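You operate a simulated robot arm through the tools that you are given. There is no shell and no other tool. Be economical: measure what you need, move in short steps, check, and stop when the job is done.

You are at the controls of a simulated robot arm. One attempt, no reset.

## Task
Run the drum with the turns and pace on the batch card.
Fine: take the brake off, start it once; leave the other controls.

The check looks at the end state, three seconds after you hand in, the way a careful person would. Anything else that was tipped, shoved, dropped, spilled or broken makes it a failure.

## Robot
A 7-joint arm with a two-finger parallel gripper on a trunk, on a base that drives. Base frame: it is fixed to the floor where the robot stands at the start and does not move with it; the origin is under the middle of the robot, x ahead of it, y to its left, z up; the surface under the hand at the start is at about z = 420. Units: mm, rad, N and s.
With the tool pointing down near the work surface it reaches from about 180 to 480 mm from the robot's upright axis, wherever it stands. Its first joint turns from -2.897 to 2.897 rad. Places, roughly: batch card [1000, 200, 1000]; belt knob [500, 200, 700]; door latch [1700, 200, 1500]; drum brake [1300, 100, 1000]; drum main switch [1000, 200, 1200]; front wheel brake [400, 100, 300]; glaze pump [2600, -100, 1300]; glaze valve [2800, -200, 1000]; inch button [700, 200, 1000]; mouth cover knob [1500, 100, 600]; pace knob [600, 200, 1100]; rear wheel brake [2800, -300, 300]; side start button [400, 300, 1000]; side stop button [600, 200, 1000]; sieve lever [3700, 300, 1300]; turns knob [400, 300, 1100]. Payload 3.43 kg.
The TCP is the grasp point between the finger pads, 30 mm short of the fingertips. In the tool frame z runs along the fingers and y along their closing line. The gripper opens to 94 mm. The fingers are 28 mm wide and 10 mm thick; the gripper's body (50 by 96 mm) begins 55 mm behind the TCP.
Orientation is told as [roll, pitch, yaw] about the base's x, y, z axes, in that order, counted from this pose: with the fingers straight down and closing along the base's y, the tool's x points along the base's -x, its y along +y and its z along -z.

## Interface
- The arm moves only by the tool jog_arm. Its argument "deltas" is a list of rows, each a list of 6 numbers: the shift along the base's x, y, z in mm, then the turn, a rotation vector about the base's x, y, z in rad. In form: [[x, y, z, rx, ry, rz], ...]. A call has 1 to 8 rows; each row shifts and turns the commanded pose from where the row before left it. "claw" is the gripper command, from -1 (shut) to 1 (fully open), values between in proportion, set as the call begins (left out, the last holds). Rows are played at 5 a second. More than 50 mm and 0.15 rad between two rows, or a gripper value outside its range, and nothing of the call is played. A pose out of reach is approached as far as the arm can. The call stops where the force on the tool passes 60 N (or 10 N more than at its start, if that is more) or the arm is blocked; 0.2 s more then pass. Each finger travels about 108 mm/s and halts on what it meets, pressing with about 38 N; the grip force reading is that of the motor and also rises with nothing between the fingers. The clock runs only during rows and for 0.2 s after the last one: add rows that do not move to give the fingers time. The reply holds the time, the measured pose of the TCP, the force on the tool along the base axes, the opening and the grip force, in the units named above and with some noise, with the torque about the TCP (base axes, N m) and any sound that the robot's microphone picked up.
- Cameras (640 x 400 px; columns grow to the right, rows downward): "scene" is now at [359.6, 245.8, 1403.5]; the picture's right is [-0.00, -0.17, -0.99], its down [-0.36, -0.92, 0.16] and it looks along [-0.93, 0.36, -0.06] (base axes); focal length 214 px, centre (320, 200). "wrist" rides on the gripper at [76, 14, -102] in the tool frame; the picture's right is [-0.18, 0.98, 0.00], its down [-0.75, -0.14, -0.64] and it looks along [-0.63, -0.12, 0.77] (tool axes); focal length 243 px, centre (320, 200). There is no depth. A picture from a camera that has moved, and an enlarged one, comes with that camera's place and axes in the base frame and with its lens.
- capture(camera): a new picture of that camera. The clock stands still meanwhile.
- move_column(by): slides the trunk up (or, below 0, down) by that many mm; the arm and the scene camera ride with it, the base frame stays. It gives what a move gives, with no picture.
- roll_base(legs): drives the robot by 1 to 6 legs, each [ahead, left, turn to the left] in mm, mm and rad, along the robot's own axes; the way and the turn of a leg run together, so that a leg with both is an arc; at most 1500 mm and 3.142 rad a leg. The arm and the cameras ride along, it lands a little off, and it stops where it bumps. It gives what a move gives.
- head_to(pan, tilt): turns the head with the scene camera to pan (to the left, within 1.396 rad either way) and tilt (down, from -0.506 to 1.204), counted from straight ahead of the robot. It gives what a move gives.
- inspect(camera, box): a new picture of the part [left, top, right, bottom] of that camera's present view, enlarged. The clock stands still meanwhile.
- close_job(): hands the job in; it is judged then, once.

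Work in short steps. Places have to be worked out from the pictures, the camera data and where the tool is seen: move nearer, look again, correct. Check each grasp and each placing, and mend what went wrong. You have 120 turns and 90 pictures in all, those below and enlarged ones among them. Open the gripper and draw the arm clear of the work before you hand the job in, unless the task says otherwise; then end with one line.

The tools are called after ">>>" by a JSON object that holds its "api" and its "payload". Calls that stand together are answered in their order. jog_arm: Moves the arm, as the interface text tells. Its arguments: {"type":"object","properties":{"deltas":{"type":"array","items":{"type":"array","items":{"type":"number"}}},"claw":{"type":"number"}},"required":["deltas"]} The other tools are called the same way: move_column (by) slides the trunk up or down; roll_base (legs) drives the base; head_to (pan, tilt) turns the head that bears the scene camera; capture (camera) takes a picture; inspect (camera, box) takes an enlarged picture of a part of a camera's view; close_job () hands the job in.

At the start:

```text
t: 0.0
eef_pos: [351.1, 192.7, 1283.4]
orientation: [-0.001, 0.0, 0.001]
ft_force: [0.3, -0.2, 0.2]
moment: [-0.03, 0.02, 0.0]
gripper_width: 93.8
finger_force: 0.1
trunk travel left (down, up): [-375.0, 215.0]
robot x, y, heading: [2.5, 1.9, 0.002]
head pan, tilt: [1.4, 1.201]
```

scene: 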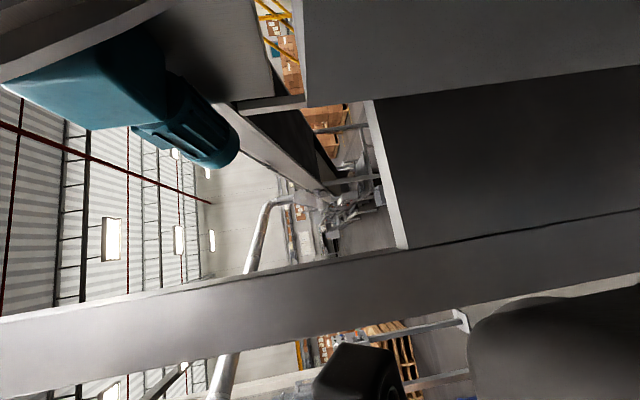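
wrist: 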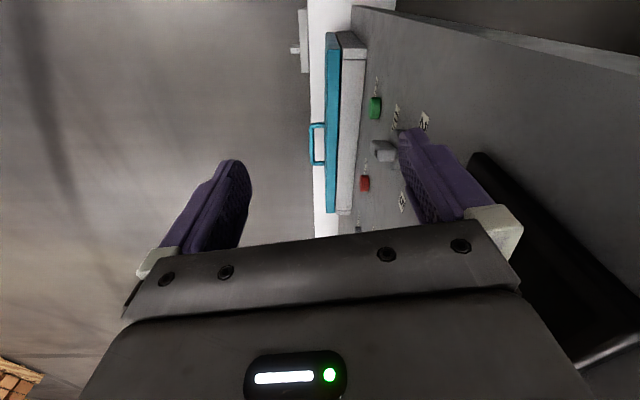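

The head is turned into a corner; I turn it ahead to see the machine.

>>> {"api": "head_to", "payload": {"pan": 0.3, "tilt": 0.4}}

>>> {"api": "capture", "payload": {"camera": "scene"}}

```text
t: 1.3
eef_pos: [347.2, 192.8, 1284.7]
orientation: [0.0, -0.001, 0.0]
ft_force: [-0.1, -0.1, 0.8]
moment: [-0.03, -0.01, -0.01]
gripper_width: 93.9
finger_force: 0.0
trunk travel left (down, up): [-375.0, 215.0]
robot x, y, heading: [-3.1, -0.0, -0.002]
head pan, tilt: [0.3, 0.4]
```

```text
87 pictures are left
camera scene: at [421.3, 217.7, 1324.7], right [0.0, -0.95, -0.3], down [-0.92, -0.12, 0.37], along [-0.39, 0.27, -0.88], focal length 214 px, centre (320, 200)
```

scene: 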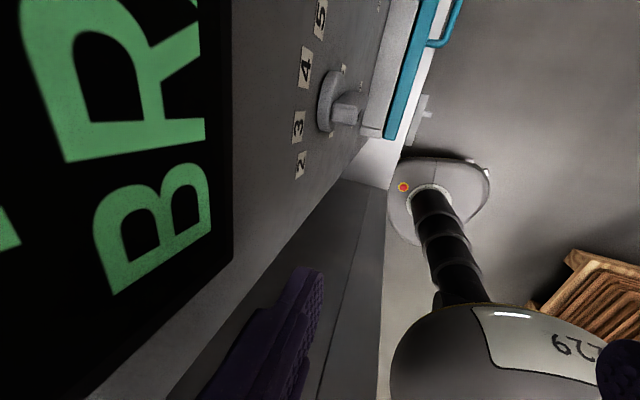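

The camera looks down and back, so lower tilt looks ahead. I try that.

>>> {"api": "head_to", "payload": {"pan": 0.0, "tilt": -0.5}}

>>> {"api": "capture", "payload": {"camera": "scene"}}

```text
t: 2.5
eef_pos: [348.8, 191.5, 1284.5]
orientation: [-0.001, 0.001, -0.001]
ft_force: [-0.8, 0.4, 0.0]
moment: [0.02, -0.06, -0.01]
gripper_width: 94.1
finger_force: 0.0
trunk travel left (down, up): [-375.0, 215.0]
robot x, y, heading: [-1.0, 1.1, 0.003]
head pan, tilt: [0.0, -0.499]
```

```text
86 pictures are left
camera scene: at [499.4, 190.7, 1345.9], right [0.0, -1.0, 0.0], down [-0.88, 0.0, -0.48], along [0.48, 0.0, -0.88], focal length 214 px, centre (320, 200)
```

scene: 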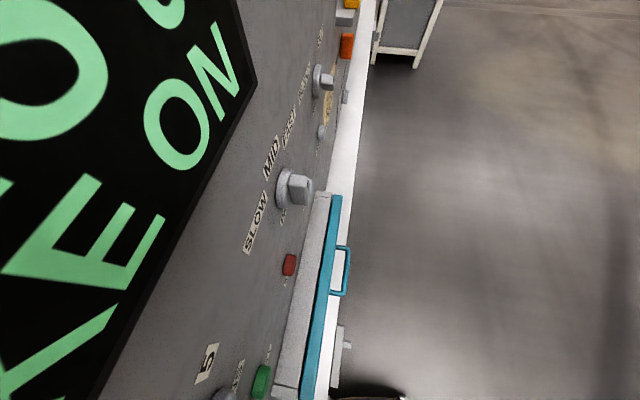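

The panel is on my left, very near; the display says "BRAKE ON". I back off to the right to get an overall view, with the head panned left.

>>> {"api": "roll_base", "payload": {"legs": [[0, -700, 0]]}}

>>> {"api": "head_to", "payload": {"pan": 1.0, "tilt": -0.5}}

>>> {"api": "capture", "payload": {"camera": "scene"}}

```text
t: 6.4
eef_pos: [350.0, -510.2, 1284.3]
orientation: [0.002, 0.0, 0.001]
ft_force: [0.6, -0.7, 0.9]
moment: [0.05, 0.01, -0.01]
gripper_width: 94.2
finger_force: 0.0
trunk travel left (down, up): [-375.0, 215.0]
robot x, y, heading: [2.3, -700.8, -0.001]
head pan, tilt: [0.0, -0.499]
```

```text
t: 7.7
eef_pos: [349.0, -509.9, 1285.6]
orientation: [-0.001, 0.0, -0.002]
ft_force: [0.2, -0.3, 0.2]
moment: [-0.02, 0.0, 0.0]
gripper_width: 94.0
finger_force: 0.1
trunk travel left (down, up): [-375.0, 215.0]
robot x, y, heading: [0.2, -706.4, -0.001]
head pan, tilt: [1.0, -0.499]
```

```text
85 pictures are left
camera scene: at [499.5, -455.3, 1376.7], right [0.0, -0.54, -0.84], down [-0.88, 0.4, -0.26], along [0.48, 0.74, -0.47], focal length 214 px, centre (320, 200)
```

scene: 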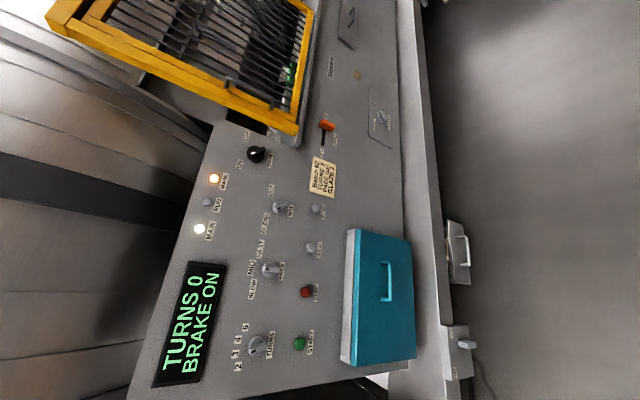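

The whole panel is visible now. I zoom in on controls and card.

>>> {"api": "inspect", "payload": {"camera": "scene", "box": [220, 100, 360, 280]}}

>>> {"api": "inspect", "payload": {"camera": "scene", "box": [290, 110, 350, 210]}}

>>> {"api": "inspect", "payload": {"camera": "scene", "box": [210, 240, 350, 390]}}

```text
2.22 times, centred on (290, 190) of scene
camera zoom: at [499.5, -455.3, 1376.7], right [0.0, -0.54, -0.84], down [-0.88, 0.4, -0.26], along [0.48, 0.74, -0.47], focal length 477 px, centre (387, 222)
```

zoom: 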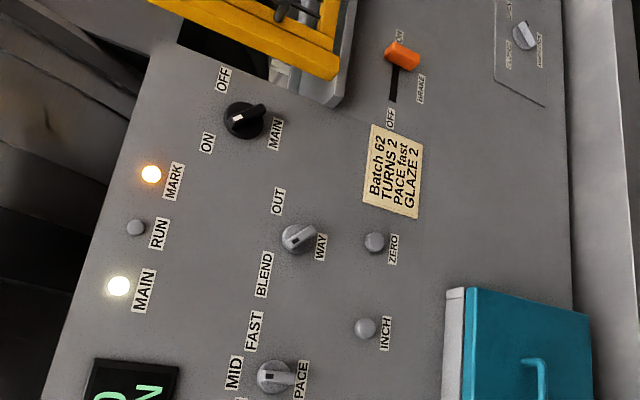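

```text
4.00 times, centred on (320, 160) of scene
camera zoom: at [499.5, -455.3, 1376.7], right [0.0, -0.54, -0.84], down [-0.88, 0.4, -0.26], along [0.48, 0.74, -0.47], focal length 858 px, centre (320, 360)
```

zoom: 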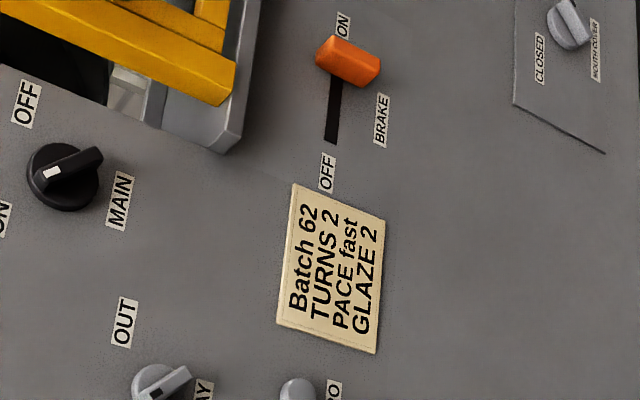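

```text
2.67 times, centred on (280, 315) of scene
camera zoom: at [499.5, -455.3, 1376.7], right [0.0, -0.54, -0.84], down [-0.88, 0.4, -0.26], along [0.48, 0.74, -0.47], focal length 572 px, centre (427, -107)
```

zoom: 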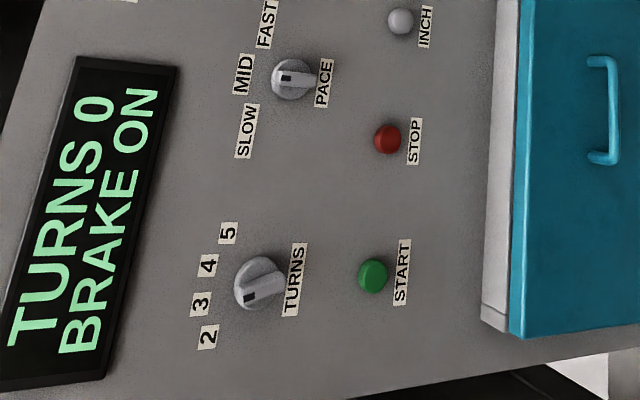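

Card: Turns 2, pace fast. I take a more frontal view of the panel from here (robot stays side-on so the camera can face the panel).

>>> {"api": "head_to", "payload": {"pan": 1.39, "tilt": 0.0}}

>>> {"api": "capture", "payload": {"camera": "scene"}}

```text
t: 8.6
eef_pos: [349.4, -510.8, 1283.7]
orientation: [0.002, -0.001, -0.001]
ft_force: [0.4, -0.3, 0.1]
moment: [0.0, 0.02, -0.01]
gripper_width: 94.2
finger_force: 0.1
trunk travel left (down, up): [-375.0, 215.0]
robot x, y, heading: [-2.0, -704.1, 0.002]
head pan, tilt: [1.389, 0.0]
```

```text
81 pictures are left
camera scene: at [459.6, -423.1, 1396.7], right [0.0, -0.18, -0.98], down [-1.0, 0.0, 0.0], along [0.0, 0.98, -0.18], focal length 214 px, centre (320, 200)
```

scene: 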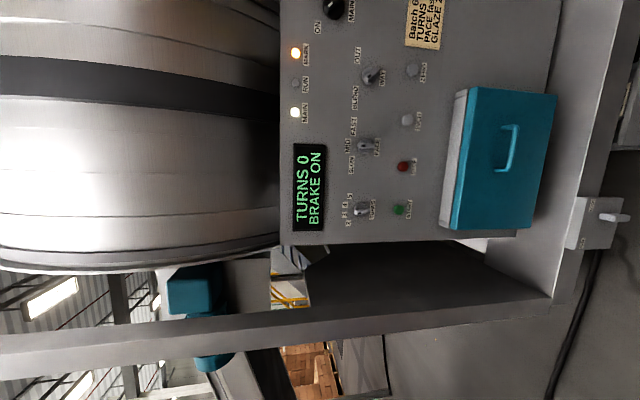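

Triangulating: pace knob ≈ (632, 220, 1131), turns knob ≈ (431, 225, 1145), start ≈ (424, 266, 985). I now turn the hand to point to +y while still away from the panel.

>>> {"api": "jog_arm", "payload": {"deltas": [[-20, 20, -10, 0.15, 0, 0], [-20, 20, -10, 0.15, 0, 0], [-20, 20, -10, 0.15, 0, 0], [-20, 20, -10, 0.15, 0, 0], [-20, 20, -10, 0.15, 0, 0], [-20, 20, -10, 0.15, 0, 0], [-20, 20, -10, 0.15, 0, 0], [-20, 20, -10, 0.15, 0, 0]], "claw": -1}}

>>> {"api": "jog_arm", "payload": {"deltas": [[-20, 20, -10, 0.13, 0, 0], [-20, 10, -10, 0.13, 0, 0], [-20, 0, -10, 0.11, 0, 0], [0, 0, 0, 0, 0, 0]]}}

>>> {"api": "capture", "payload": {"camera": "wrist"}}

>>> {"api": "capture", "payload": {"camera": "scene"}}

```text
t: 10.4
eef_pos: [215.1, -329.0, 1199.3]
orientation: [1.198, 0.0, -0.003]
ft_force: [0.2, 0.0, 0.0]
moment: [0.03, 0.02, 0.04]
gripper_width: 0.0
finger_force: 33.1
out of reach, approached as far as the arm can: row 5, 6, 7
trunk travel left (down, up): [-375.0, 215.0]
robot x, y, heading: [-2.2, -702.4, -0.002]
head pan, tilt: [1.389, 0.0]
```

```text
t: 11.4
eef_pos: [155.0, -299.8, 1168.5]
orientation: [1.57, 0.0, 0.0]
ft_force: [0.1, -0.5, 0.2]
moment: [-0.02, 0.0, 0.01]
gripper_width: 0.0
finger_force: 32.7
trunk travel left (down, up): [-375.0, 215.0]
robot x, y, heading: [-0.1, -703.4, -0.003]
head pan, tilt: [1.389, 0.0]
```

```text
80 pictures are left
camera wrist: at [79.8, -403.5, 1184.2], right [0.18, 0.0, 0.98], down [0.75, -0.64, -0.14], along [0.63, 0.77, -0.12], focal length 243 px, centre (320, 200)
```

wrist: 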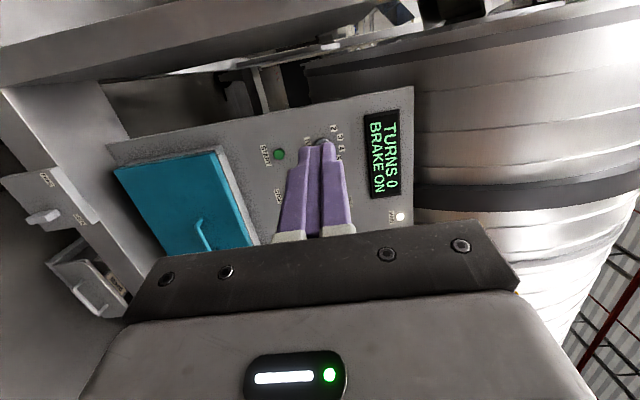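

```text
79 pictures are left
camera scene: at [265.7, -415.7, 1257.5], right [0.0, 0.98, -0.18], down [-1.0, 0.0, 0.0], along [0.0, 0.18, 0.98], focal length 214 px, centre (320, 200)
```

scene: 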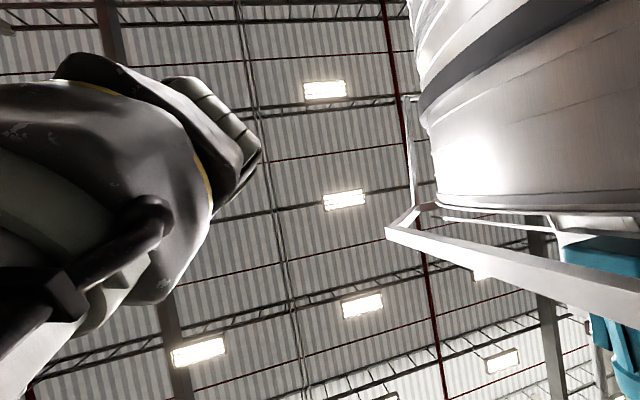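

The "scene" head actually rides on the hand, so pan 0 now looks forward along the tool. I point it at the panel and drive closer.

>>> {"api": "head_to", "payload": {"pan": 0.0, "tilt": 0.3}}

>>> {"api": "roll_base", "payload": {"legs": [[276, 330, 0]]}}

>>> {"api": "capture", "payload": {"camera": "scene"}}

>>> {"api": "capture", "payload": {"camera": "wrist"}}

```text
t: 12.9
eef_pos: [155.6, -300.9, 1169.8]
orientation: [1.569, 0.001, 0.0]
ft_force: [-1.1, 0.2, 1.2]
moment: [-0.04, 0.0, 0.0]
gripper_width: 0.1
finger_force: 32.9
trunk travel left (down, up): [-375.0, 215.0]
robot x, y, heading: [-3.2, -703.0, 0.003]
head pan, tilt: [0.0, 0.3]
```

```text
t: 15.5
eef_pos: [434.4, 25.4, 1170.8]
orientation: [1.568, 0.0, -0.008]
ft_force: [-0.4, 0.1, 0.4]
moment: [-0.02, -0.02, -0.01]
gripper_width: 0.0
finger_force: 33.1
trunk travel left (down, up): [-375.0, 215.0]
robot x, y, heading: [276.6, -378.6, -0.009]
head pan, tilt: [0.0, 0.3]
```

```text
78 pictures are left
camera scene: at [516.2, -13.2, 1168.7], right [0.0, 0.0, -1.0], down [-0.96, -0.29, 0.0], along [-0.29, 0.96, 0.0], focal length 214 px, centre (320, 200)
```

scene: 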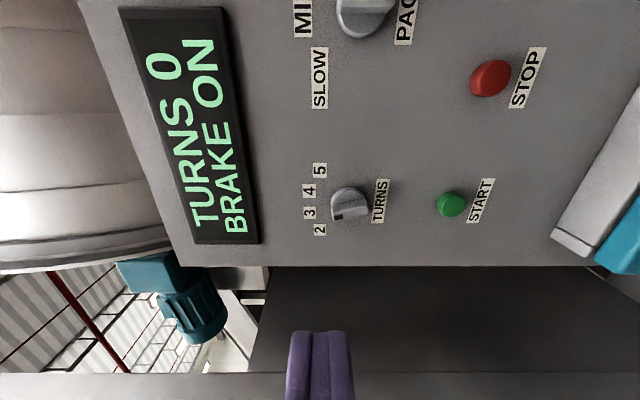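

```text
77 pictures are left
camera wrist: at [357.4, -76.7, 1184.2], right [0.18, 0.0, 0.98], down [0.75, -0.65, -0.14], along [0.64, 0.76, -0.12], focal length 243 px, centre (320, 200)
```

wrist: 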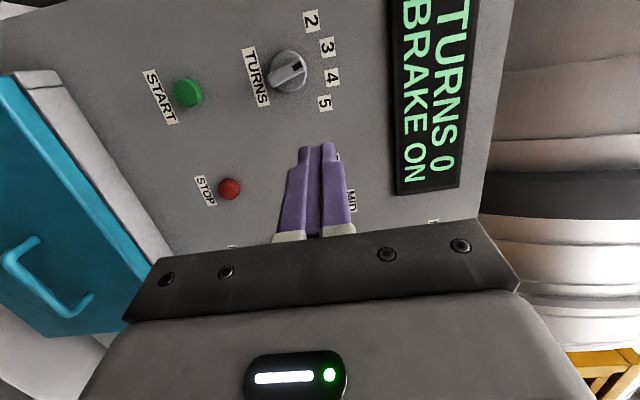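

I now have: turns knob (425, 273, 1128), start (426, 264, 991), panel plane y ≈ 276 − 0.21(x−425). Look closely at the knob pointer.

>>> {"api": "inspect", "payload": {"camera": "scene", "box": [280, 140, 400, 260]}}

>>> {"api": "inspect", "payload": {"camera": "wrist", "box": [230, 0, 370, 130]}}

```text
3.33 times, centred on (340, 200) of scene
camera zoom: at [516.2, -13.2, 1168.7], right [0.0, 0.0, -1.0], down [-0.96, -0.29, 0.0], along [-0.29, 0.96, 0.0], focal length 715 px, centre (253, 200)
```

zoom: 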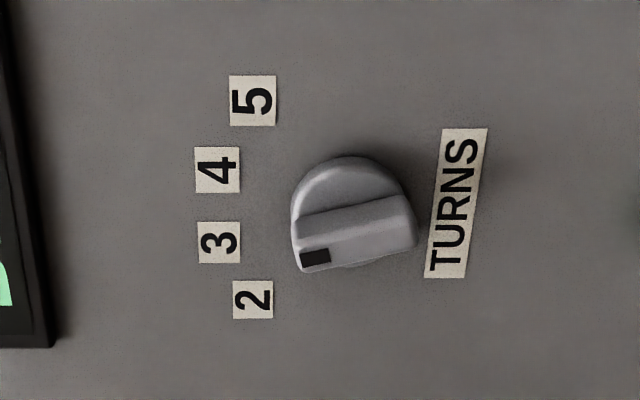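

```text
3.08 times, centred on (300, 65) of wrist
camera zoom: at [357.4, -76.7, 1184.2], right [0.18, 0.0, 0.98], down [0.75, -0.65, -0.14], along [0.64, 0.76, -0.12], focal length 746 px, centre (382, 615)
```

zoom: 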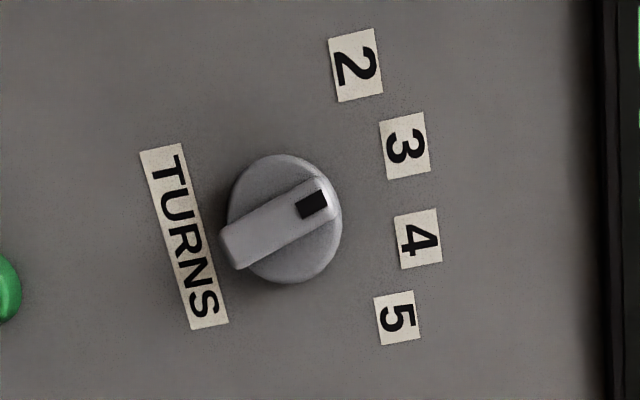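

The pointer is on 3; the bar front is at ≈ (422, 247, 1130), bar tilted ~16° left of up. I align the tool with the panel normal (yaw −0.2), and roll it about its own axis by 1.29 so fingers straddle the bar, staying ~100 mm off.

>>> {"api": "jog_arm", "payload": {"deltas": [[-5, 15, -5, 0, 0, -0.1], [-5, 15, -5, 0, 0, -0.1], [-5, 15, -5, 0.0294, 0.1403, 0], [-5, 15, -5, 0.0294, 0.1403, 0], [-5, 15, -5, 0.0294, 0.1403, 0], [-5, 15, -5, 0.0294, 0.1403, 0], [-5, 15, -5, 0.0294, 0.1403, 0], [0, 5, -6, 0.0294, 0.1403, 0]], "claw": 0.1}}

>>> {"api": "jog_arm", "payload": {"deltas": [[0, 0, 0, 0.0294, 0.1403, 0], [0, 0, 0, 0.0294, 0.1403, 0], [0, 0, 0, 0.0294, 0.1403, 0], [0, 0, 0, 0, 0, 0]]}}

>>> {"api": "capture", "payload": {"camera": "wrist"}}

>>> {"api": "capture", "payload": {"camera": "scene"}}

```text
t: 17.3
eef_pos: [400.3, 135.3, 1130.6]
orientation: [1.567, 0.864, -0.211]
ft_force: [-0.4, 0.7, -0.5]
moment: [0.02, -0.02, -0.04]
gripper_width: 51.6
finger_force: 0.1
trunk travel left (down, up): [-375.0, 215.0]
robot x, y, heading: [275.7, -374.5, -0.009]
head pan, tilt: [0.0, 0.3]
```

```text
t: 18.3
eef_pos: [398.7, 134.5, 1128.6]
orientation: [1.56, 1.291, -0.213]
ft_force: [0.1, -0.8, 0.1]
moment: [0.0, 0.01, 0.0]
gripper_width: 51.7
finger_force: 0.0
trunk travel left (down, up): [-375.0, 215.0]
robot x, y, heading: [274.6, -373.0, -0.009]
head pan, tilt: [0.0, 0.3]
```

```text
74 pictures are left
camera wrist: at [371.1, 36.1, 1206.2], right [0.97, -0.2, 0.09], down [-0.06, -0.65, -0.76], along [0.21, 0.74, -0.64], focal length 243 px, centre (320, 200)
```

wrist: 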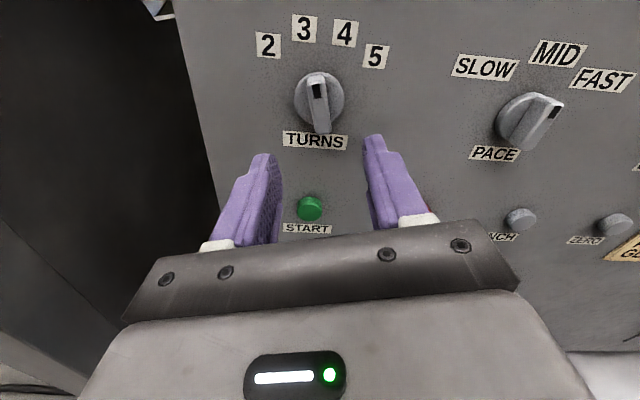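

```text
73 pictures are left
camera scene: at [413.5, 93.1, 1048.7], right [-0.94, 0.2, -0.28], down [-0.32, -0.23, 0.92], along [0.12, 0.95, 0.28], focal length 214 px, centre (320, 200)
```

scene: 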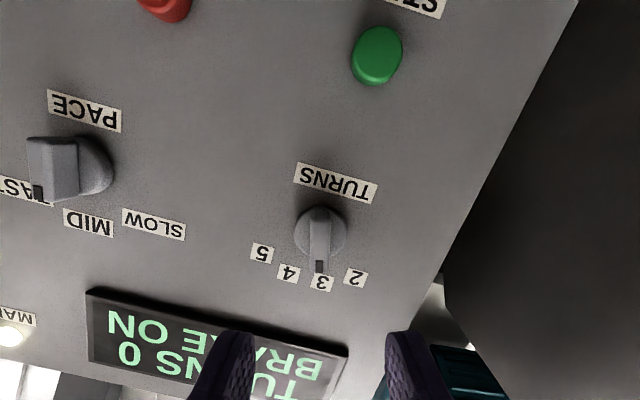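

Fingers straddle the knob well aligned with pointer 3. I advance along the panel normal ~97 mm (tips around y = 261).

>>> {"api": "jog_arm", "payload": {"deltas": [[4, 20, 0, 0, 0, 0], [4, 20, 0, 0, 0, 0], [4, 20, 0, 0, 0, 0], [4, 20, 1, 0, 0, 0], [3, 13, 0, 0, 0, 0], [0, 0, 0, 0, 0, 0]]}}

>>> {"api": "capture", "payload": {"camera": "wrist"}}

>>> {"api": "head_to", "payload": {"pan": 0.0, "tilt": 0.9}}

>>> {"api": "capture", "payload": {"camera": "scene"}}

```text
t: 19.7
eef_pos: [418.0, 227.0, 1130.1]
orientation: [1.562, 1.291, -0.216]
ft_force: [0.4, 0.8, -0.8]
moment: [0.01, -0.03, 0.01]
gripper_width: 51.7
finger_force: 0.0
trunk travel left (down, up): [-375.0, 215.0]
robot x, y, heading: [273.0, -378.8, -0.014]
head pan, tilt: [0.0, 0.3]
```

```text
72 pictures are left
camera wrist: at [389.6, 128.6, 1207.4], right [0.97, -0.2, 0.1], down [-0.06, -0.65, -0.76], along [0.22, 0.74, -0.64], focal length 243 px, centre (320, 200)
```

wrist: 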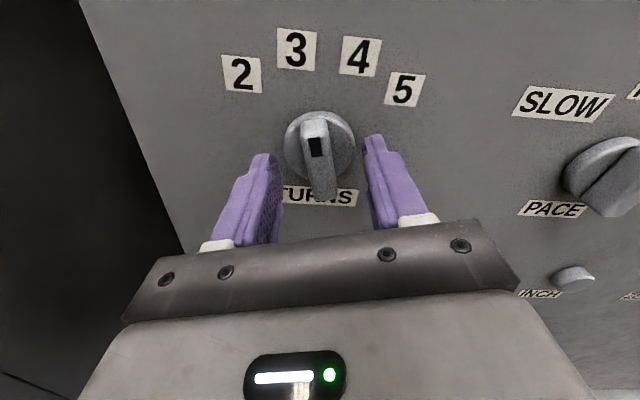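

```text
t: 20.7
eef_pos: [416.2, 228.1, 1129.5]
orientation: [1.559, 1.29, -0.216]
ft_force: [0.7, -0.2, -0.2]
moment: [0.01, 0.0, 0.05]
gripper_width: 51.9
finger_force: 0.1
trunk travel left (down, up): [-375.0, 215.0]
robot x, y, heading: [274.8, -374.4, -0.005]
head pan, tilt: [0.0, 0.901]
```

```text
71 pictures are left
camera scene: at [414.4, 171.0, 1100.2], right [-0.94, 0.2, -0.28], down [-0.33, -0.73, 0.6], along [-0.09, 0.66, 0.75], focal length 214 px, centre (320, 200)
```

scene: 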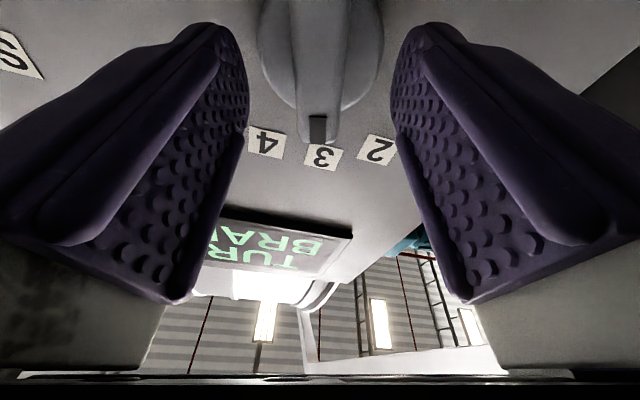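

Tips overlap the bar by ~7 mm. I advance 5 mm more and close.

>>> {"api": "jog_arm", "payload": {"deltas": [[1, 5, 0, 0, 0, 0], [0, 0, 0, 0, 0, 0]]}}

>>> {"api": "jog_arm", "payload": {"deltas": [[0, 0, 0, 0, 0, 0], [0, 0, 0, 0, 0, 0], [0, 0, 0, 0, 0, 0]], "claw": -1}}

>>> {"api": "capture", "payload": {"camera": "wrist"}}

```text
t: 21.3
eef_pos: [417.7, 231.3, 1129.8]
orientation: [1.56, 1.29, -0.218]
ft_force: [-0.5, 0.0, -0.6]
moment: [0.0, 0.0, 0.02]
gripper_width: 51.6
finger_force: 0.1
trunk travel left (down, up): [-375.0, 215.0]
robot x, y, heading: [271.5, -375.1, -0.008]
head pan, tilt: [0.0, 0.901]
```

```text
t: 22.1
eef_pos: [419.0, 232.7, 1129.3]
orientation: [1.56, 1.289, -0.216]
ft_force: [0.6, 0.5, 0.6]
moment: [-0.33, 0.09, 0.9]
gripper_width: 16.3
finger_force: 45.2
trunk travel left (down, up): [-375.0, 215.0]
robot x, y, heading: [277.1, -372.5, -0.005]
head pan, tilt: [0.0, 0.901]
```

```text
70 pictures are left
camera wrist: at [390.9, 133.7, 1207.1], right [0.97, -0.2, 0.1], down [-0.06, -0.65, -0.76], along [0.22, 0.74, -0.64], focal length 243 px, centre (320, 200)
```

wrist: 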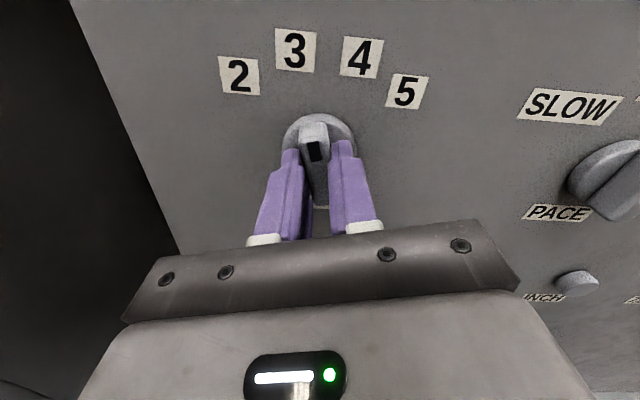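

Bar gripped (16.3 mm). Turn counter-clockwise (toward 2) by 0.56 rad.

>>> {"api": "jog_arm", "payload": {"deltas": [[0, 0, 0, -0.03, -0.1367, 0], [0, 0, 0, -0.03, -0.1367, 0], [0, 0, 0, -0.03, -0.1367, 0], [0, 0, 0, -0.03, -0.1367, 0], [0, 0, 0, 0, 0, 0]]}}

>>> {"api": "capture", "payload": {"camera": "wrist"}}

```text
t: 23.3
eef_pos: [418.0, 233.1, 1129.4]
orientation: [1.558, 0.73, -0.217]
ft_force: [-2.4, -3.1, 0.5]
moment: [-0.21, 1.6, 0.92]
gripper_width: 16.7
finger_force: 45.0
trunk travel left (down, up): [-375.0, 215.0]
robot x, y, heading: [274.9, -377.2, -0.008]
head pan, tilt: [0.0, 0.901]
```

```text
69 pictures are left
camera wrist: at [351.7, 142.4, 1192.2], right [0.78, -0.16, 0.61], down [0.32, -0.73, -0.6], along [0.54, 0.66, -0.52], focal length 243 px, centre (320, 200)
```

wrist: 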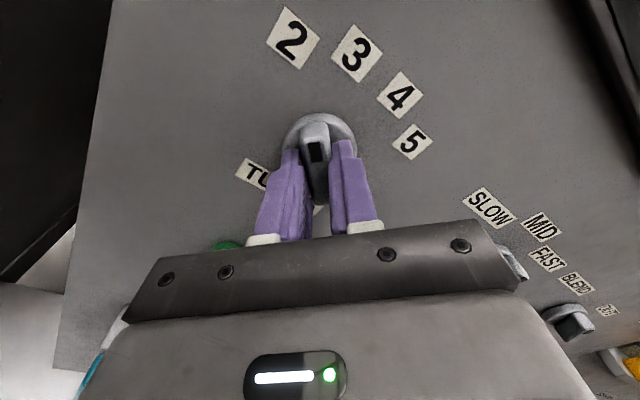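

The pointer now sits relative to 2 exactly as earlier to 3. Release, back off and check.

>>> {"api": "jog_arm", "payload": {"deltas": [[0, 0, 0, 0, 0, 0], [0, 0, 0, 0, 0, 0], [-4, -20, 0, 0, 0, 0], [-8, -40, 0, 0, 0, 0], [-8, -40, 0, 0, 0, 0], [0, 0, 0, 0, 0, 0]], "claw": 0.1}}

>>> {"api": "head_to", "payload": {"pan": 0.0, "tilt": 0.0}}

>>> {"api": "capture", "payload": {"camera": "wrist"}}

>>> {"api": "capture", "payload": {"camera": "scene"}}

```text
t: 24.7
eef_pos: [399.7, 135.6, 1128.9]
orientation: [1.559, 0.732, -0.215]
ft_force: [-0.6, -0.5, 0.7]
moment: [-0.02, 0.01, 0.0]
gripper_width: 51.7
finger_force: 0.1
trunk travel left (down, up): [-375.0, 215.0]
robot x, y, heading: [275.0, -373.9, -0.008]
head pan, tilt: [0.0, 0.901]
```

```text
t: 25.9
eef_pos: [399.6, 134.2, 1129.0]
orientation: [1.561, 0.731, -0.217]
ft_force: [0.1, 0.1, -0.1]
moment: [0.0, -0.01, -0.02]
gripper_width: 51.9
finger_force: 0.0
trunk travel left (down, up): [-375.0, 215.0]
robot x, y, heading: [268.3, -374.6, -0.01]
head pan, tilt: [0.0, 0.0]
```

```text
68 pictures are left
camera wrist: at [332.4, 44.4, 1191.3], right [0.78, -0.16, 0.61], down [0.32, -0.73, -0.6], along [0.54, 0.66, -0.52], focal length 243 px, centre (320, 200)
```

wrist: 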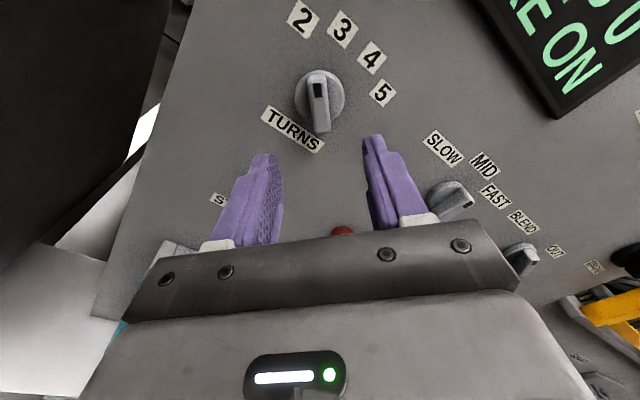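

```text
67 pictures are left
camera scene: at [471.2, 76.8, 1054.9], right [-0.65, 0.13, -0.74], down [-0.73, 0.16, 0.67], along [0.21, 0.98, -0.01], focal length 214 px, centre (320, 200)
```

scene: 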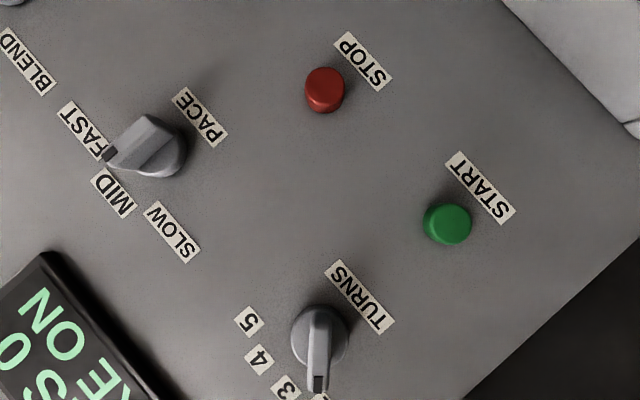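

Turns is on 2. Now I shift along the panel to the pace knob and roll the hand upright.

>>> {"api": "roll_base", "payload": {"legs": [[206, -42, 0]]}}

>>> {"api": "jog_arm", "payload": {"deltas": [[0, 0, 0, 0.0294, 0.1365, 0], [0, 0, 0, 0.0294, 0.1365, 0], [0, 0, 0, 0.0294, 0.1365, 0], [0, 0, 0, 0.0294, 0.1365, 0], [0, 0, 0, 0.0294, 0.1365, 0], [0, 0, 0, 0.0294, 0.1365, 0], [0, 0, 0, 0, 0, 0]]}}

>>> {"api": "capture", "payload": {"camera": "wrist"}}

>>> {"api": "capture", "payload": {"camera": "scene"}}

```text
t: 27.6
eef_pos: [603.5, 89.5, 1128.8]
orientation: [1.559, 0.732, -0.217]
ft_force: [0.2, -0.5, 1.1]
moment: [-0.01, 0.01, 0.05]
gripper_width: 51.4
finger_force: 0.1
trunk travel left (down, up): [-375.0, 215.0]
robot x, y, heading: [476.9, -420.7, -0.01]
head pan, tilt: [0.0, 0.0]
```

```text
t: 29.1
eef_pos: [603.0, 91.4, 1130.0]
orientation: [0.183, 1.565, -1.591]
ft_force: [-0.7, -0.3, -0.1]
moment: [0.01, 0.0, 0.01]
gripper_width: 51.5
finger_force: 0.1
trunk travel left (down, up): [-375.0, 215.0]
robot x, y, heading: [476.8, -420.6, -0.009]
head pan, tilt: [0.0, 0.0]
```

```text
66 pictures are left
camera wrist: at [595.6, -12.5, 1205.1], right [0.96, -0.2, -0.18], down [-0.27, -0.6, -0.75], along [0.04, 0.77, -0.63], focal length 243 px, centre (320, 200)
```

wrist: 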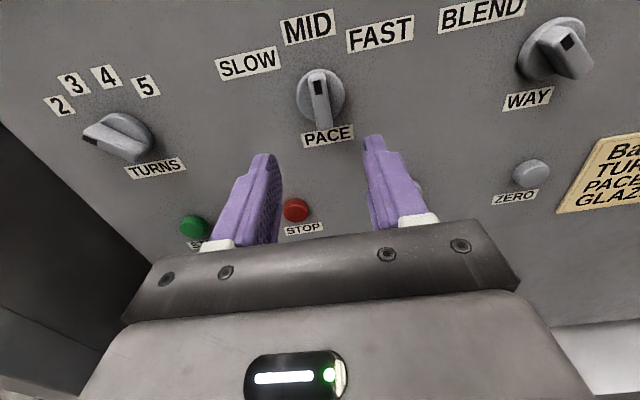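

```text
65 pictures are left
camera scene: at [594.2, 49.8, 1017.6], right [-0.98, 0.2, 0.0], down [0.0, 0.0, 1.0], along [0.2, 0.98, 0.0], focal length 214 px, centre (320, 200)
```

scene: 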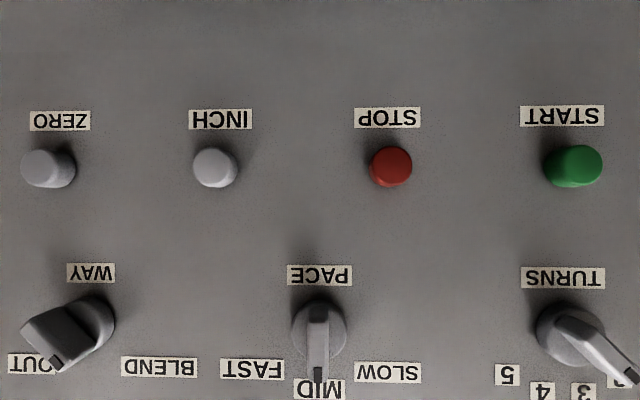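

Pace is at MID, knob centred exactly as the turns knob was before. I advance the same ~98 mm, then grip.

>>> {"api": "jog_arm", "payload": {"deltas": [[4, 20, 0, 0, 0, 0], [4, 20, 0, 0, 0, 0], [4, 20, 0, 0, 0, 0], [4, 18, 0, 0, 0, 0], [3, 12, 0, 0, 0, 0], [1, 6, 0, 0, 0, 0], [0, 0, 0, 0, 0, 0]]}}

>>> {"api": "capture", "payload": {"camera": "wrist"}}

>>> {"api": "jog_arm", "payload": {"deltas": [[0, 0, 0, 0, 0, 0], [0, 0, 0, 0, 0, 0], [0, 0, 0, 0, 0, 0]], "claw": -1}}

>>> {"api": "capture", "payload": {"camera": "wrist"}}

```text
t: 30.8
eef_pos: [622.4, 186.9, 1129.9]
orientation: [0.448, 1.567, -1.327]
ft_force: [0.3, 0.0, -0.7]
moment: [-0.02, 0.01, 0.01]
gripper_width: 51.7
finger_force: 0.1
trunk travel left (down, up): [-375.0, 215.0]
robot x, y, heading: [476.8, -419.9, -0.012]
head pan, tilt: [0.0, 0.0]
```

```text
64 pictures are left
camera wrist: at [615.5, 83.0, 1205.4], right [0.96, -0.2, -0.18], down [-0.27, -0.6, -0.75], along [0.04, 0.77, -0.64], focal length 243 px, centre (320, 200)
```

wrist: 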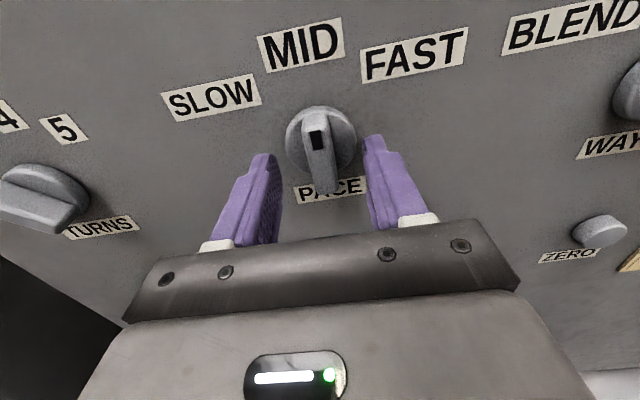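

```text
t: 31.6
eef_pos: [623.1, 185.4, 1128.0]
orientation: [0.435, 1.567, -1.34]
ft_force: [5.5, -0.3, 0.2]
moment: [0.12, -0.02, 0.33]
gripper_width: 16.2
finger_force: 44.9
trunk travel left (down, up): [-375.0, 215.0]
robot x, y, heading: [473.8, -420.1, -0.005]
head pan, tilt: [0.0, 0.0]
```

```text
63 pictures are left
camera wrist: at [616.6, 82.7, 1205.4], right [0.96, -0.2, -0.18], down [-0.27, -0.6, -0.75], along [0.04, 0.77, -0.63], focal length 243 px, centre (320, 200)
```

wrist: 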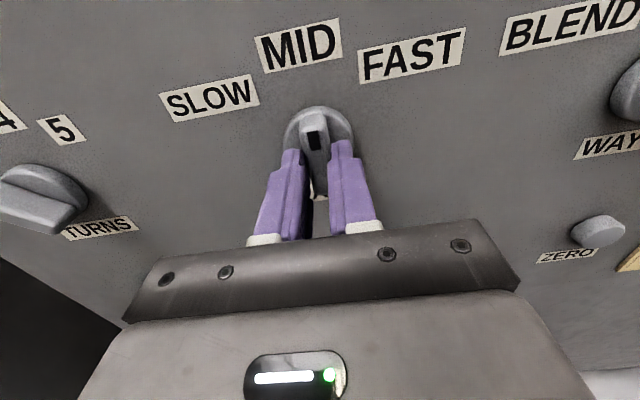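

Gripped. Turn clockwise toward FAST by 0.56 and look at the alignment.

>>> {"api": "jog_arm", "payload": {"deltas": [[0, 0, 0, 0.0287, 0.137, 0], [0, 0, 0, 0.0287, 0.137, 0], [0, 0, 0, 0.0287, 0.137, 0], [0, 0, 0, 0.0287, 0.137, 0], [0, 0, 0, 0, 0, 0]]}}

>>> {"api": "capture", "payload": {"camera": "wrist"}}

```text
t: 32.8
eef_pos: [623.1, 185.9, 1128.7]
orientation: [-1.563, 1.011, 2.945]
ft_force: [3.3, 2.3, 0.9]
moment: [-0.34, 0.05, 0.77]
gripper_width: 15.9
finger_force: 45.2
trunk travel left (down, up): [-375.0, 215.0]
robot x, y, heading: [475.6, -421.1, -0.014]
head pan, tilt: [0.0, 0.0]
```

```text
62 pictures are left
camera wrist: at [654.0, 74.9, 1186.1], right [0.72, -0.15, -0.68], down [-0.64, -0.53, -0.56], along [-0.27, 0.84, -0.47], focal length 243 px, centre (320, 200)
```

wrist: 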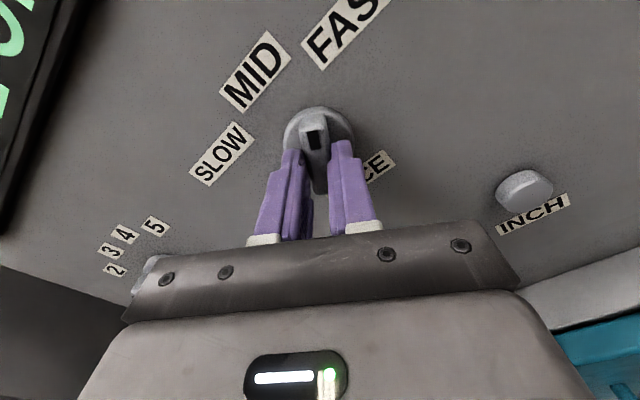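

FAST is still a bit right of the pointer; turn 0.2 more.

>>> {"api": "jog_arm", "payload": {"deltas": [[0, 0, 0, 0.0205, 0.098, 0], [0, 0, 0, 0.0205, 0.098, 0], [0, 0, 0, 0, 0, 0]]}}

>>> {"api": "capture", "payload": {"camera": "wrist"}}

```text
t: 33.5
eef_pos: [622.9, 186.2, 1129.6]
orientation: [-1.567, 0.811, 2.942]
ft_force: [5.9, 4.4, 5.0]
moment: [-0.31, 0.11, 0.96]
gripper_width: 15.9
finger_force: 44.8
trunk travel left (down, up): [-375.0, 215.0]
robot x, y, heading: [477.0, -419.8, -0.009]
head pan, tilt: [0.0, 0.0]
```

```text
61 pictures are left
camera wrist: at [663.9, 72.7, 1174.6], right [0.57, -0.12, -0.81], down [-0.74, -0.51, -0.45], along [-0.36, 0.85, -0.38], focal length 243 px, centre (320, 200)
```

wrist: 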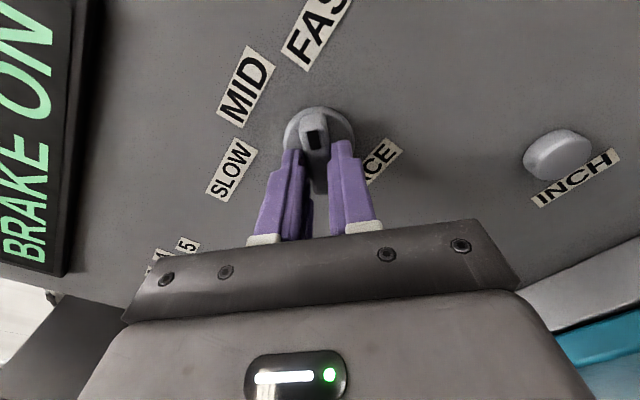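

Pace torque is still low, so no stop or detent yet; label geometry suggests FAST is ~50–54° from MID. Turn a little more.

>>> {"api": "jog_arm", "payload": {"deltas": [[0, 0, 0, 0.0164, 0.0783, 0], [0, 0, 0, 0, 0, 0]]}}

>>> {"api": "jog_arm", "payload": {"deltas": [[0, 0, 0, 0.0123, 0.0587, 0], [0, 0, 0, 0, 0, 0]]}}

>>> {"api": "capture", "payload": {"camera": "wrist"}}

```text
t: 34.1
eef_pos: [622.6, 186.6, 1128.6]
orientation: [-1.571, 0.735, 2.942]
ft_force: [1.5, 5.8, 4.1]
moment: [0.2, -1.61, 0.18]
gripper_width: 16.6
finger_force: 45.0
trunk travel left (down, up): [-375.0, 215.0]
robot x, y, heading: [475.1, -417.8, -0.006]
head pan, tilt: [0.0, 0.0]
```

```text
t: 34.8
eef_pos: [623.0, 186.2, 1129.0]
orientation: [-1.568, 0.675, 2.943]
ft_force: [0.5, 4.8, 3.7]
moment: [-0.07, -1.59, 0.44]
gripper_width: 18.2
finger_force: 45.1
trunk travel left (down, up): [-375.0, 215.0]
robot x, y, heading: [479.8, -418.0, -0.01]
head pan, tilt: [0.0, 0.0]
```

```text
60 pictures are left
camera wrist: at [669.0, 71.7, 1165.2], right [0.46, -0.1, -0.88], down [-0.79, -0.49, -0.36], along [-0.4, 0.86, -0.3], focal length 243 px, centre (320, 200)
```

wrist: 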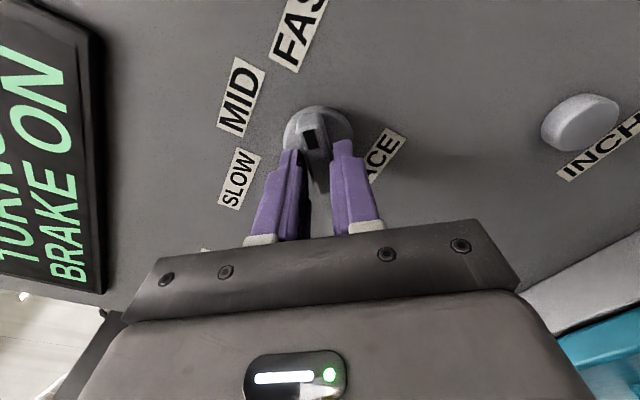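

The end stop is reached (torque −1.6, fingers slipping on the bar). Release, back off, and check.

>>> {"api": "jog_arm", "payload": {"deltas": [[0, 0, 0, 0, 0, 0], [0, 0, 0, 0, 0, 0], [-4, -20, 0, 0, 0, 0], [-8, -40, 0, 0, 0, 0], [-8, -40, 0, 0, 0, 0], [0, 0, 0, 0, 0, 0]], "claw": 0.1}}

>>> {"api": "capture", "payload": {"camera": "wrist"}}

>>> {"api": "capture", "payload": {"camera": "scene"}}

```text
t: 36.1
eef_pos: [602.7, 86.5, 1130.4]
orientation: [-1.568, 0.674, 2.944]
ft_force: [-0.4, 0.5, -0.6]
moment: [0.02, 0.02, 0.03]
gripper_width: 51.6
finger_force: 0.1
trunk travel left (down, up): [-375.0, 215.0]
robot x, y, heading: [473.5, -422.1, -0.011]
head pan, tilt: [0.0, 0.0]
```

```text
59 pictures are left
camera wrist: at [650.5, -27.2, 1166.3], right [0.46, -0.1, -0.88], down [-0.79, -0.49, -0.36], along [-0.4, 0.86, -0.3], focal length 243 px, centre (320, 200)
```

wrist: 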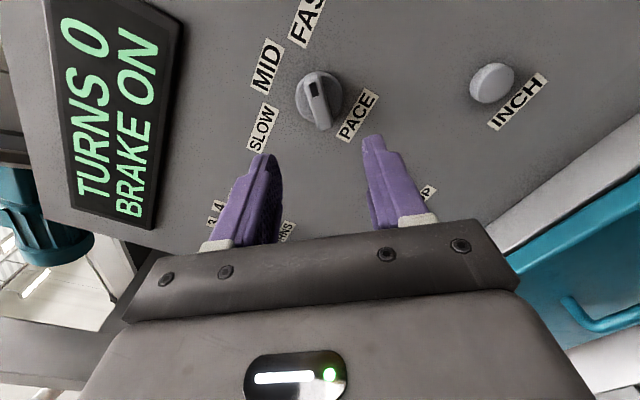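

```text
58 pictures are left
camera scene: at [511.4, 63.7, 1060.2], right [-0.61, 0.13, 0.78], down [0.77, -0.15, 0.62], along [0.2, 0.98, 0.0], focal length 214 px, centre (320, 200)
```

scene: 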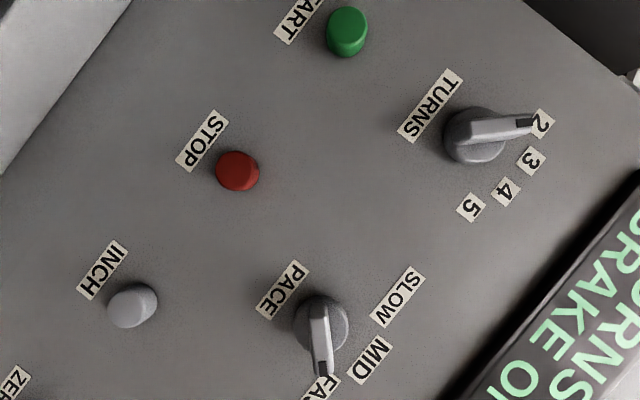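

Turns 2 and pace FAST are confirmed. Now I roll the hand back upright and drive along to view the brake from further off.

>>> {"api": "jog_arm", "payload": {"deltas": [[0, 0, 0, -0.0305, -0.1455, 0], [0, 0, 0, -0.0305, -0.1455, 0], [0, 0, 0, -0.0305, -0.1455, 0], [0, 0, 0, -0.0305, -0.1455, 0], [0, 0, 0, -0.0305, -0.1455, 0], [0, 0, 0, -0.0305, -0.1455, 0], [0, 0, 0, 0, 0, 0]]}}

>>> {"api": "roll_base", "payload": {"legs": [[0, -200, 0], [450, -100, 0]]}}

>>> {"api": "capture", "payload": {"camera": "wrist"}}

>>> {"api": "capture", "payload": {"camera": "scene"}}

```text
t: 37.8
eef_pos: [602.4, 86.0, 1130.6]
orientation: [-0.507, 1.563, -2.283]
ft_force: [0.7, -0.3, 0.1]
moment: [-0.02, 0.0, 0.0]
gripper_width: 51.4
finger_force: 0.0
trunk travel left (down, up): [-375.0, 215.0]
robot x, y, heading: [473.0, -421.6, -0.013]
head pan, tilt: [0.0, 0.0]
```

```text
t: 41.7
eef_pos: [1044.5, -216.3, 1130.6]
orientation: [-0.781, 1.563, -2.556]
ft_force: [-0.3, -0.2, 0.6]
moment: [0.0, -0.04, 0.02]
gripper_width: 51.5
finger_force: 0.2
trunk travel left (down, up): [-375.0, 215.0]
robot x, y, heading: [918.2, -725.3, -0.013]
head pan, tilt: [0.0, 0.0]
```

```text
57 pictures are left
camera wrist: at [1037.5, -320.3, 1205.8], right [0.96, -0.2, -0.19], down [-0.27, -0.6, -0.75], along [0.04, 0.77, -0.63], focal length 243 px, centre (320, 200)
```

wrist: 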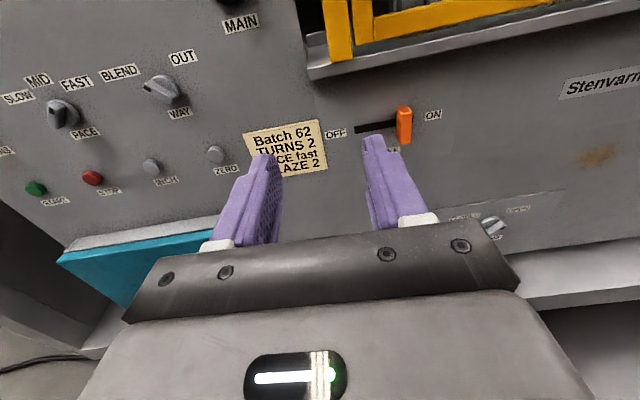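

```text
56 pictures are left
camera scene: at [1034.9, -257.9, 1018.4], right [-0.98, 0.2, 0.01], down [0.01, 0.0, 1.0], along [0.2, 0.98, -0.01], focal length 214 px, centre (320, 200)
```

scene: 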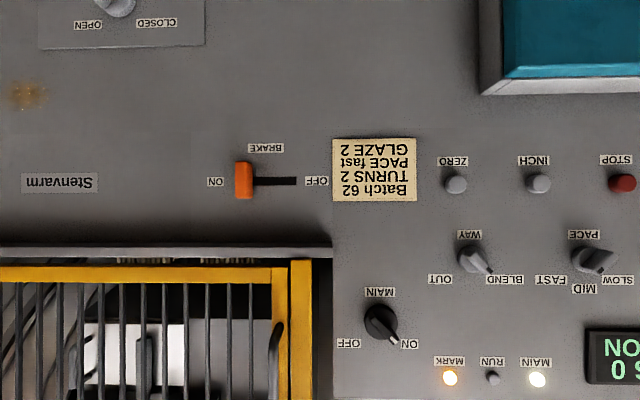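

Clear view: the brake handle is at about (1258, ~95, 980), slot running to −x (OFF). I lower the trunk by 150 and drive to a pre-grasp ~140 mm off the panel.

>>> {"api": "move_column", "payload": {"by": -150}}

>>> {"api": "roll_base", "payload": {"legs": [[182, 0, 0], [0, 182, 0]]}}

>>> {"api": "jog_arm", "payload": {"deltas": [[0, 0, 0, 0, 0, 0], [0, 0, 0, 0, 0, 0]], "claw": 0.5}}

>>> {"api": "capture", "payload": {"camera": "wrist"}}

>>> {"api": "capture", "payload": {"camera": "scene"}}

```text
t: 43.4
eef_pos: [1043.0, -217.3, 978.9]
orientation: [-0.745, 1.563, -2.521]
ft_force: [0.5, 0.5, 0.1]
moment: [0.0, -0.03, 0.02]
gripper_width: 51.8
finger_force: 0.1
trunk travel left (down, up): [-225.0, 365.0]
robot x, y, heading: [915.0, -726.2, -0.009]
head pan, tilt: [0.0, 0.0]
```

```text
t: 46.1
eef_pos: [1225.6, -31.7, 979.6]
orientation: [-0.697, 1.561, -2.472]
ft_force: [-0.1, -0.1, 0.2]
moment: [0.03, -0.01, -0.01]
gripper_width: 51.7
finger_force: 0.1
trunk travel left (down, up): [-225.0, 365.0]
robot x, y, heading: [1101.7, -536.7, -0.003]
head pan, tilt: [0.0, 0.0]
```

```text
t: 46.7
eef_pos: [1225.8, -34.1, 979.0]
orientation: [-0.72, 1.562, -2.498]
ft_force: [-0.2, 0.3, 0.5]
moment: [0.0, -0.03, 0.01]
gripper_width: 70.5
finger_force: 0.1
trunk travel left (down, up): [-225.0, 365.0]
robot x, y, heading: [1100.4, -543.7, -0.013]
head pan, tilt: [0.0, 0.0]
```

```text
55 pictures are left
camera wrist: at [1218.7, -136.5, 1055.8], right [0.96, -0.2, -0.19], down [-0.27, -0.6, -0.75], along [0.04, 0.77, -0.63], focal length 243 px, centre (320, 200)
```

wrist: 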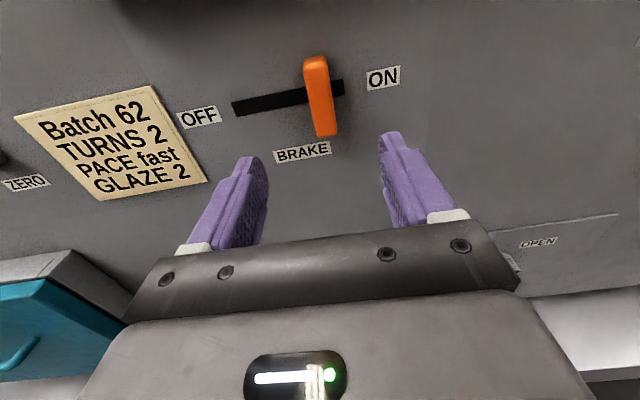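

```text
54 pictures are left
camera scene: at [1216.1, -74.3, 868.4], right [-0.98, 0.2, 0.01], down [0.01, 0.0, 1.0], along [0.2, 0.98, -0.01], focal length 214 px, centre (320, 200)
```

scene: 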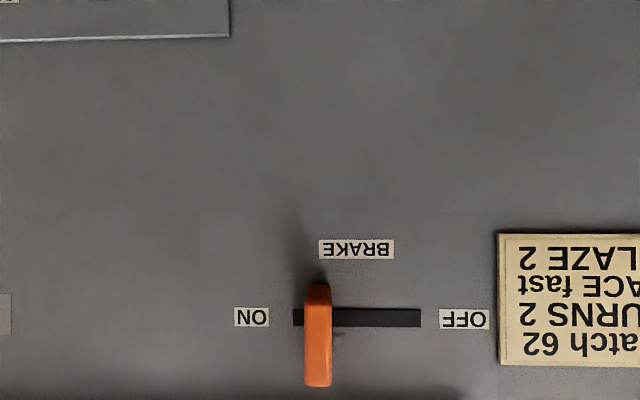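

Handle front centre ≈ (1253, 95, 985), panel behind at y ≈ 130. I drive 90 mm closer with the base, then check before gripping.

>>> {"api": "roll_base", "payload": {"legs": [[18, 90, 0]]}}

>>> {"api": "jog_arm", "payload": {"deltas": [[0, 0, 3, 0, 0, 0], [0, 0, 3, 0, 0, 0]]}}

>>> {"api": "capture", "payload": {"camera": "wrist"}}

>>> {"api": "capture", "payload": {"camera": "scene"}}

```text
t: 47.8
eef_pos: [1245.3, 57.7, 978.6]
orientation: [-0.691, 1.565, -2.466]
ft_force: [-0.1, 0.7, 0.0]
moment: [0.0, 0.02, 0.02]
gripper_width: 70.4
finger_force: 0.0
trunk travel left (down, up): [-225.0, 365.0]
robot x, y, heading: [1120.1, -450.8, -0.009]
head pan, tilt: [0.0, 0.0]
```

```text
t: 48.4
eef_pos: [1244.8, 57.3, 984.2]
orientation: [-0.713, 1.563, -2.491]
ft_force: [0.2, -0.6, 0.2]
moment: [0.0, 0.0, 0.02]
gripper_width: 70.4
finger_force: 0.0
trunk travel left (down, up): [-225.0, 365.0]
robot x, y, heading: [1114.2, -447.9, -0.013]
head pan, tilt: [0.0, 0.0]
```

```text
53 pictures are left
camera wrist: at [1238.5, -46.6, 1061.5], right [0.96, -0.2, -0.19], down [-0.27, -0.6, -0.75], along [0.04, 0.77, -0.63], focal length 243 px, centre (320, 200)
```

wrist: 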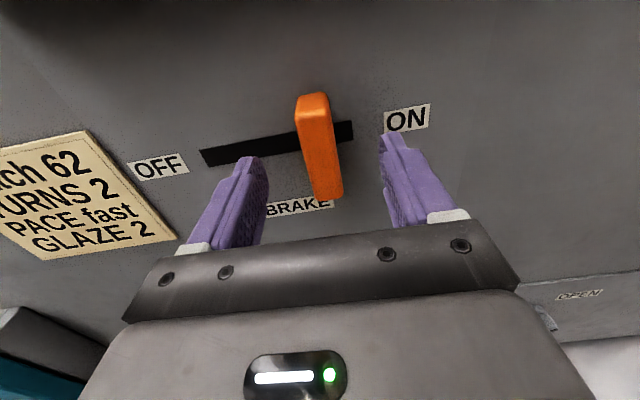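

```text
52 pictures are left
camera scene: at [1236.1, 15.8, 874.0], right [-0.98, 0.2, 0.0], down [0.01, 0.0, 1.0], along [0.2, 0.98, -0.01], focal length 214 px, centre (320, 200)
```

scene: 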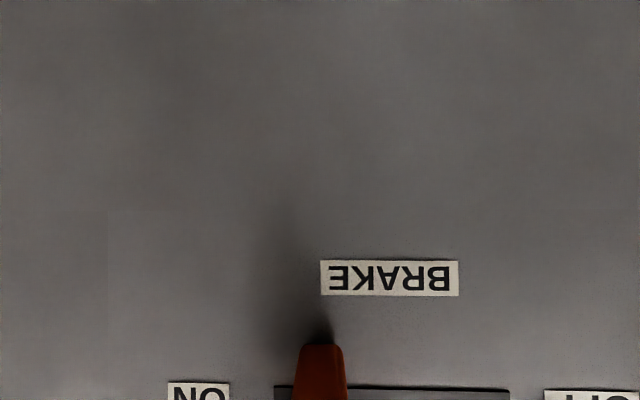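

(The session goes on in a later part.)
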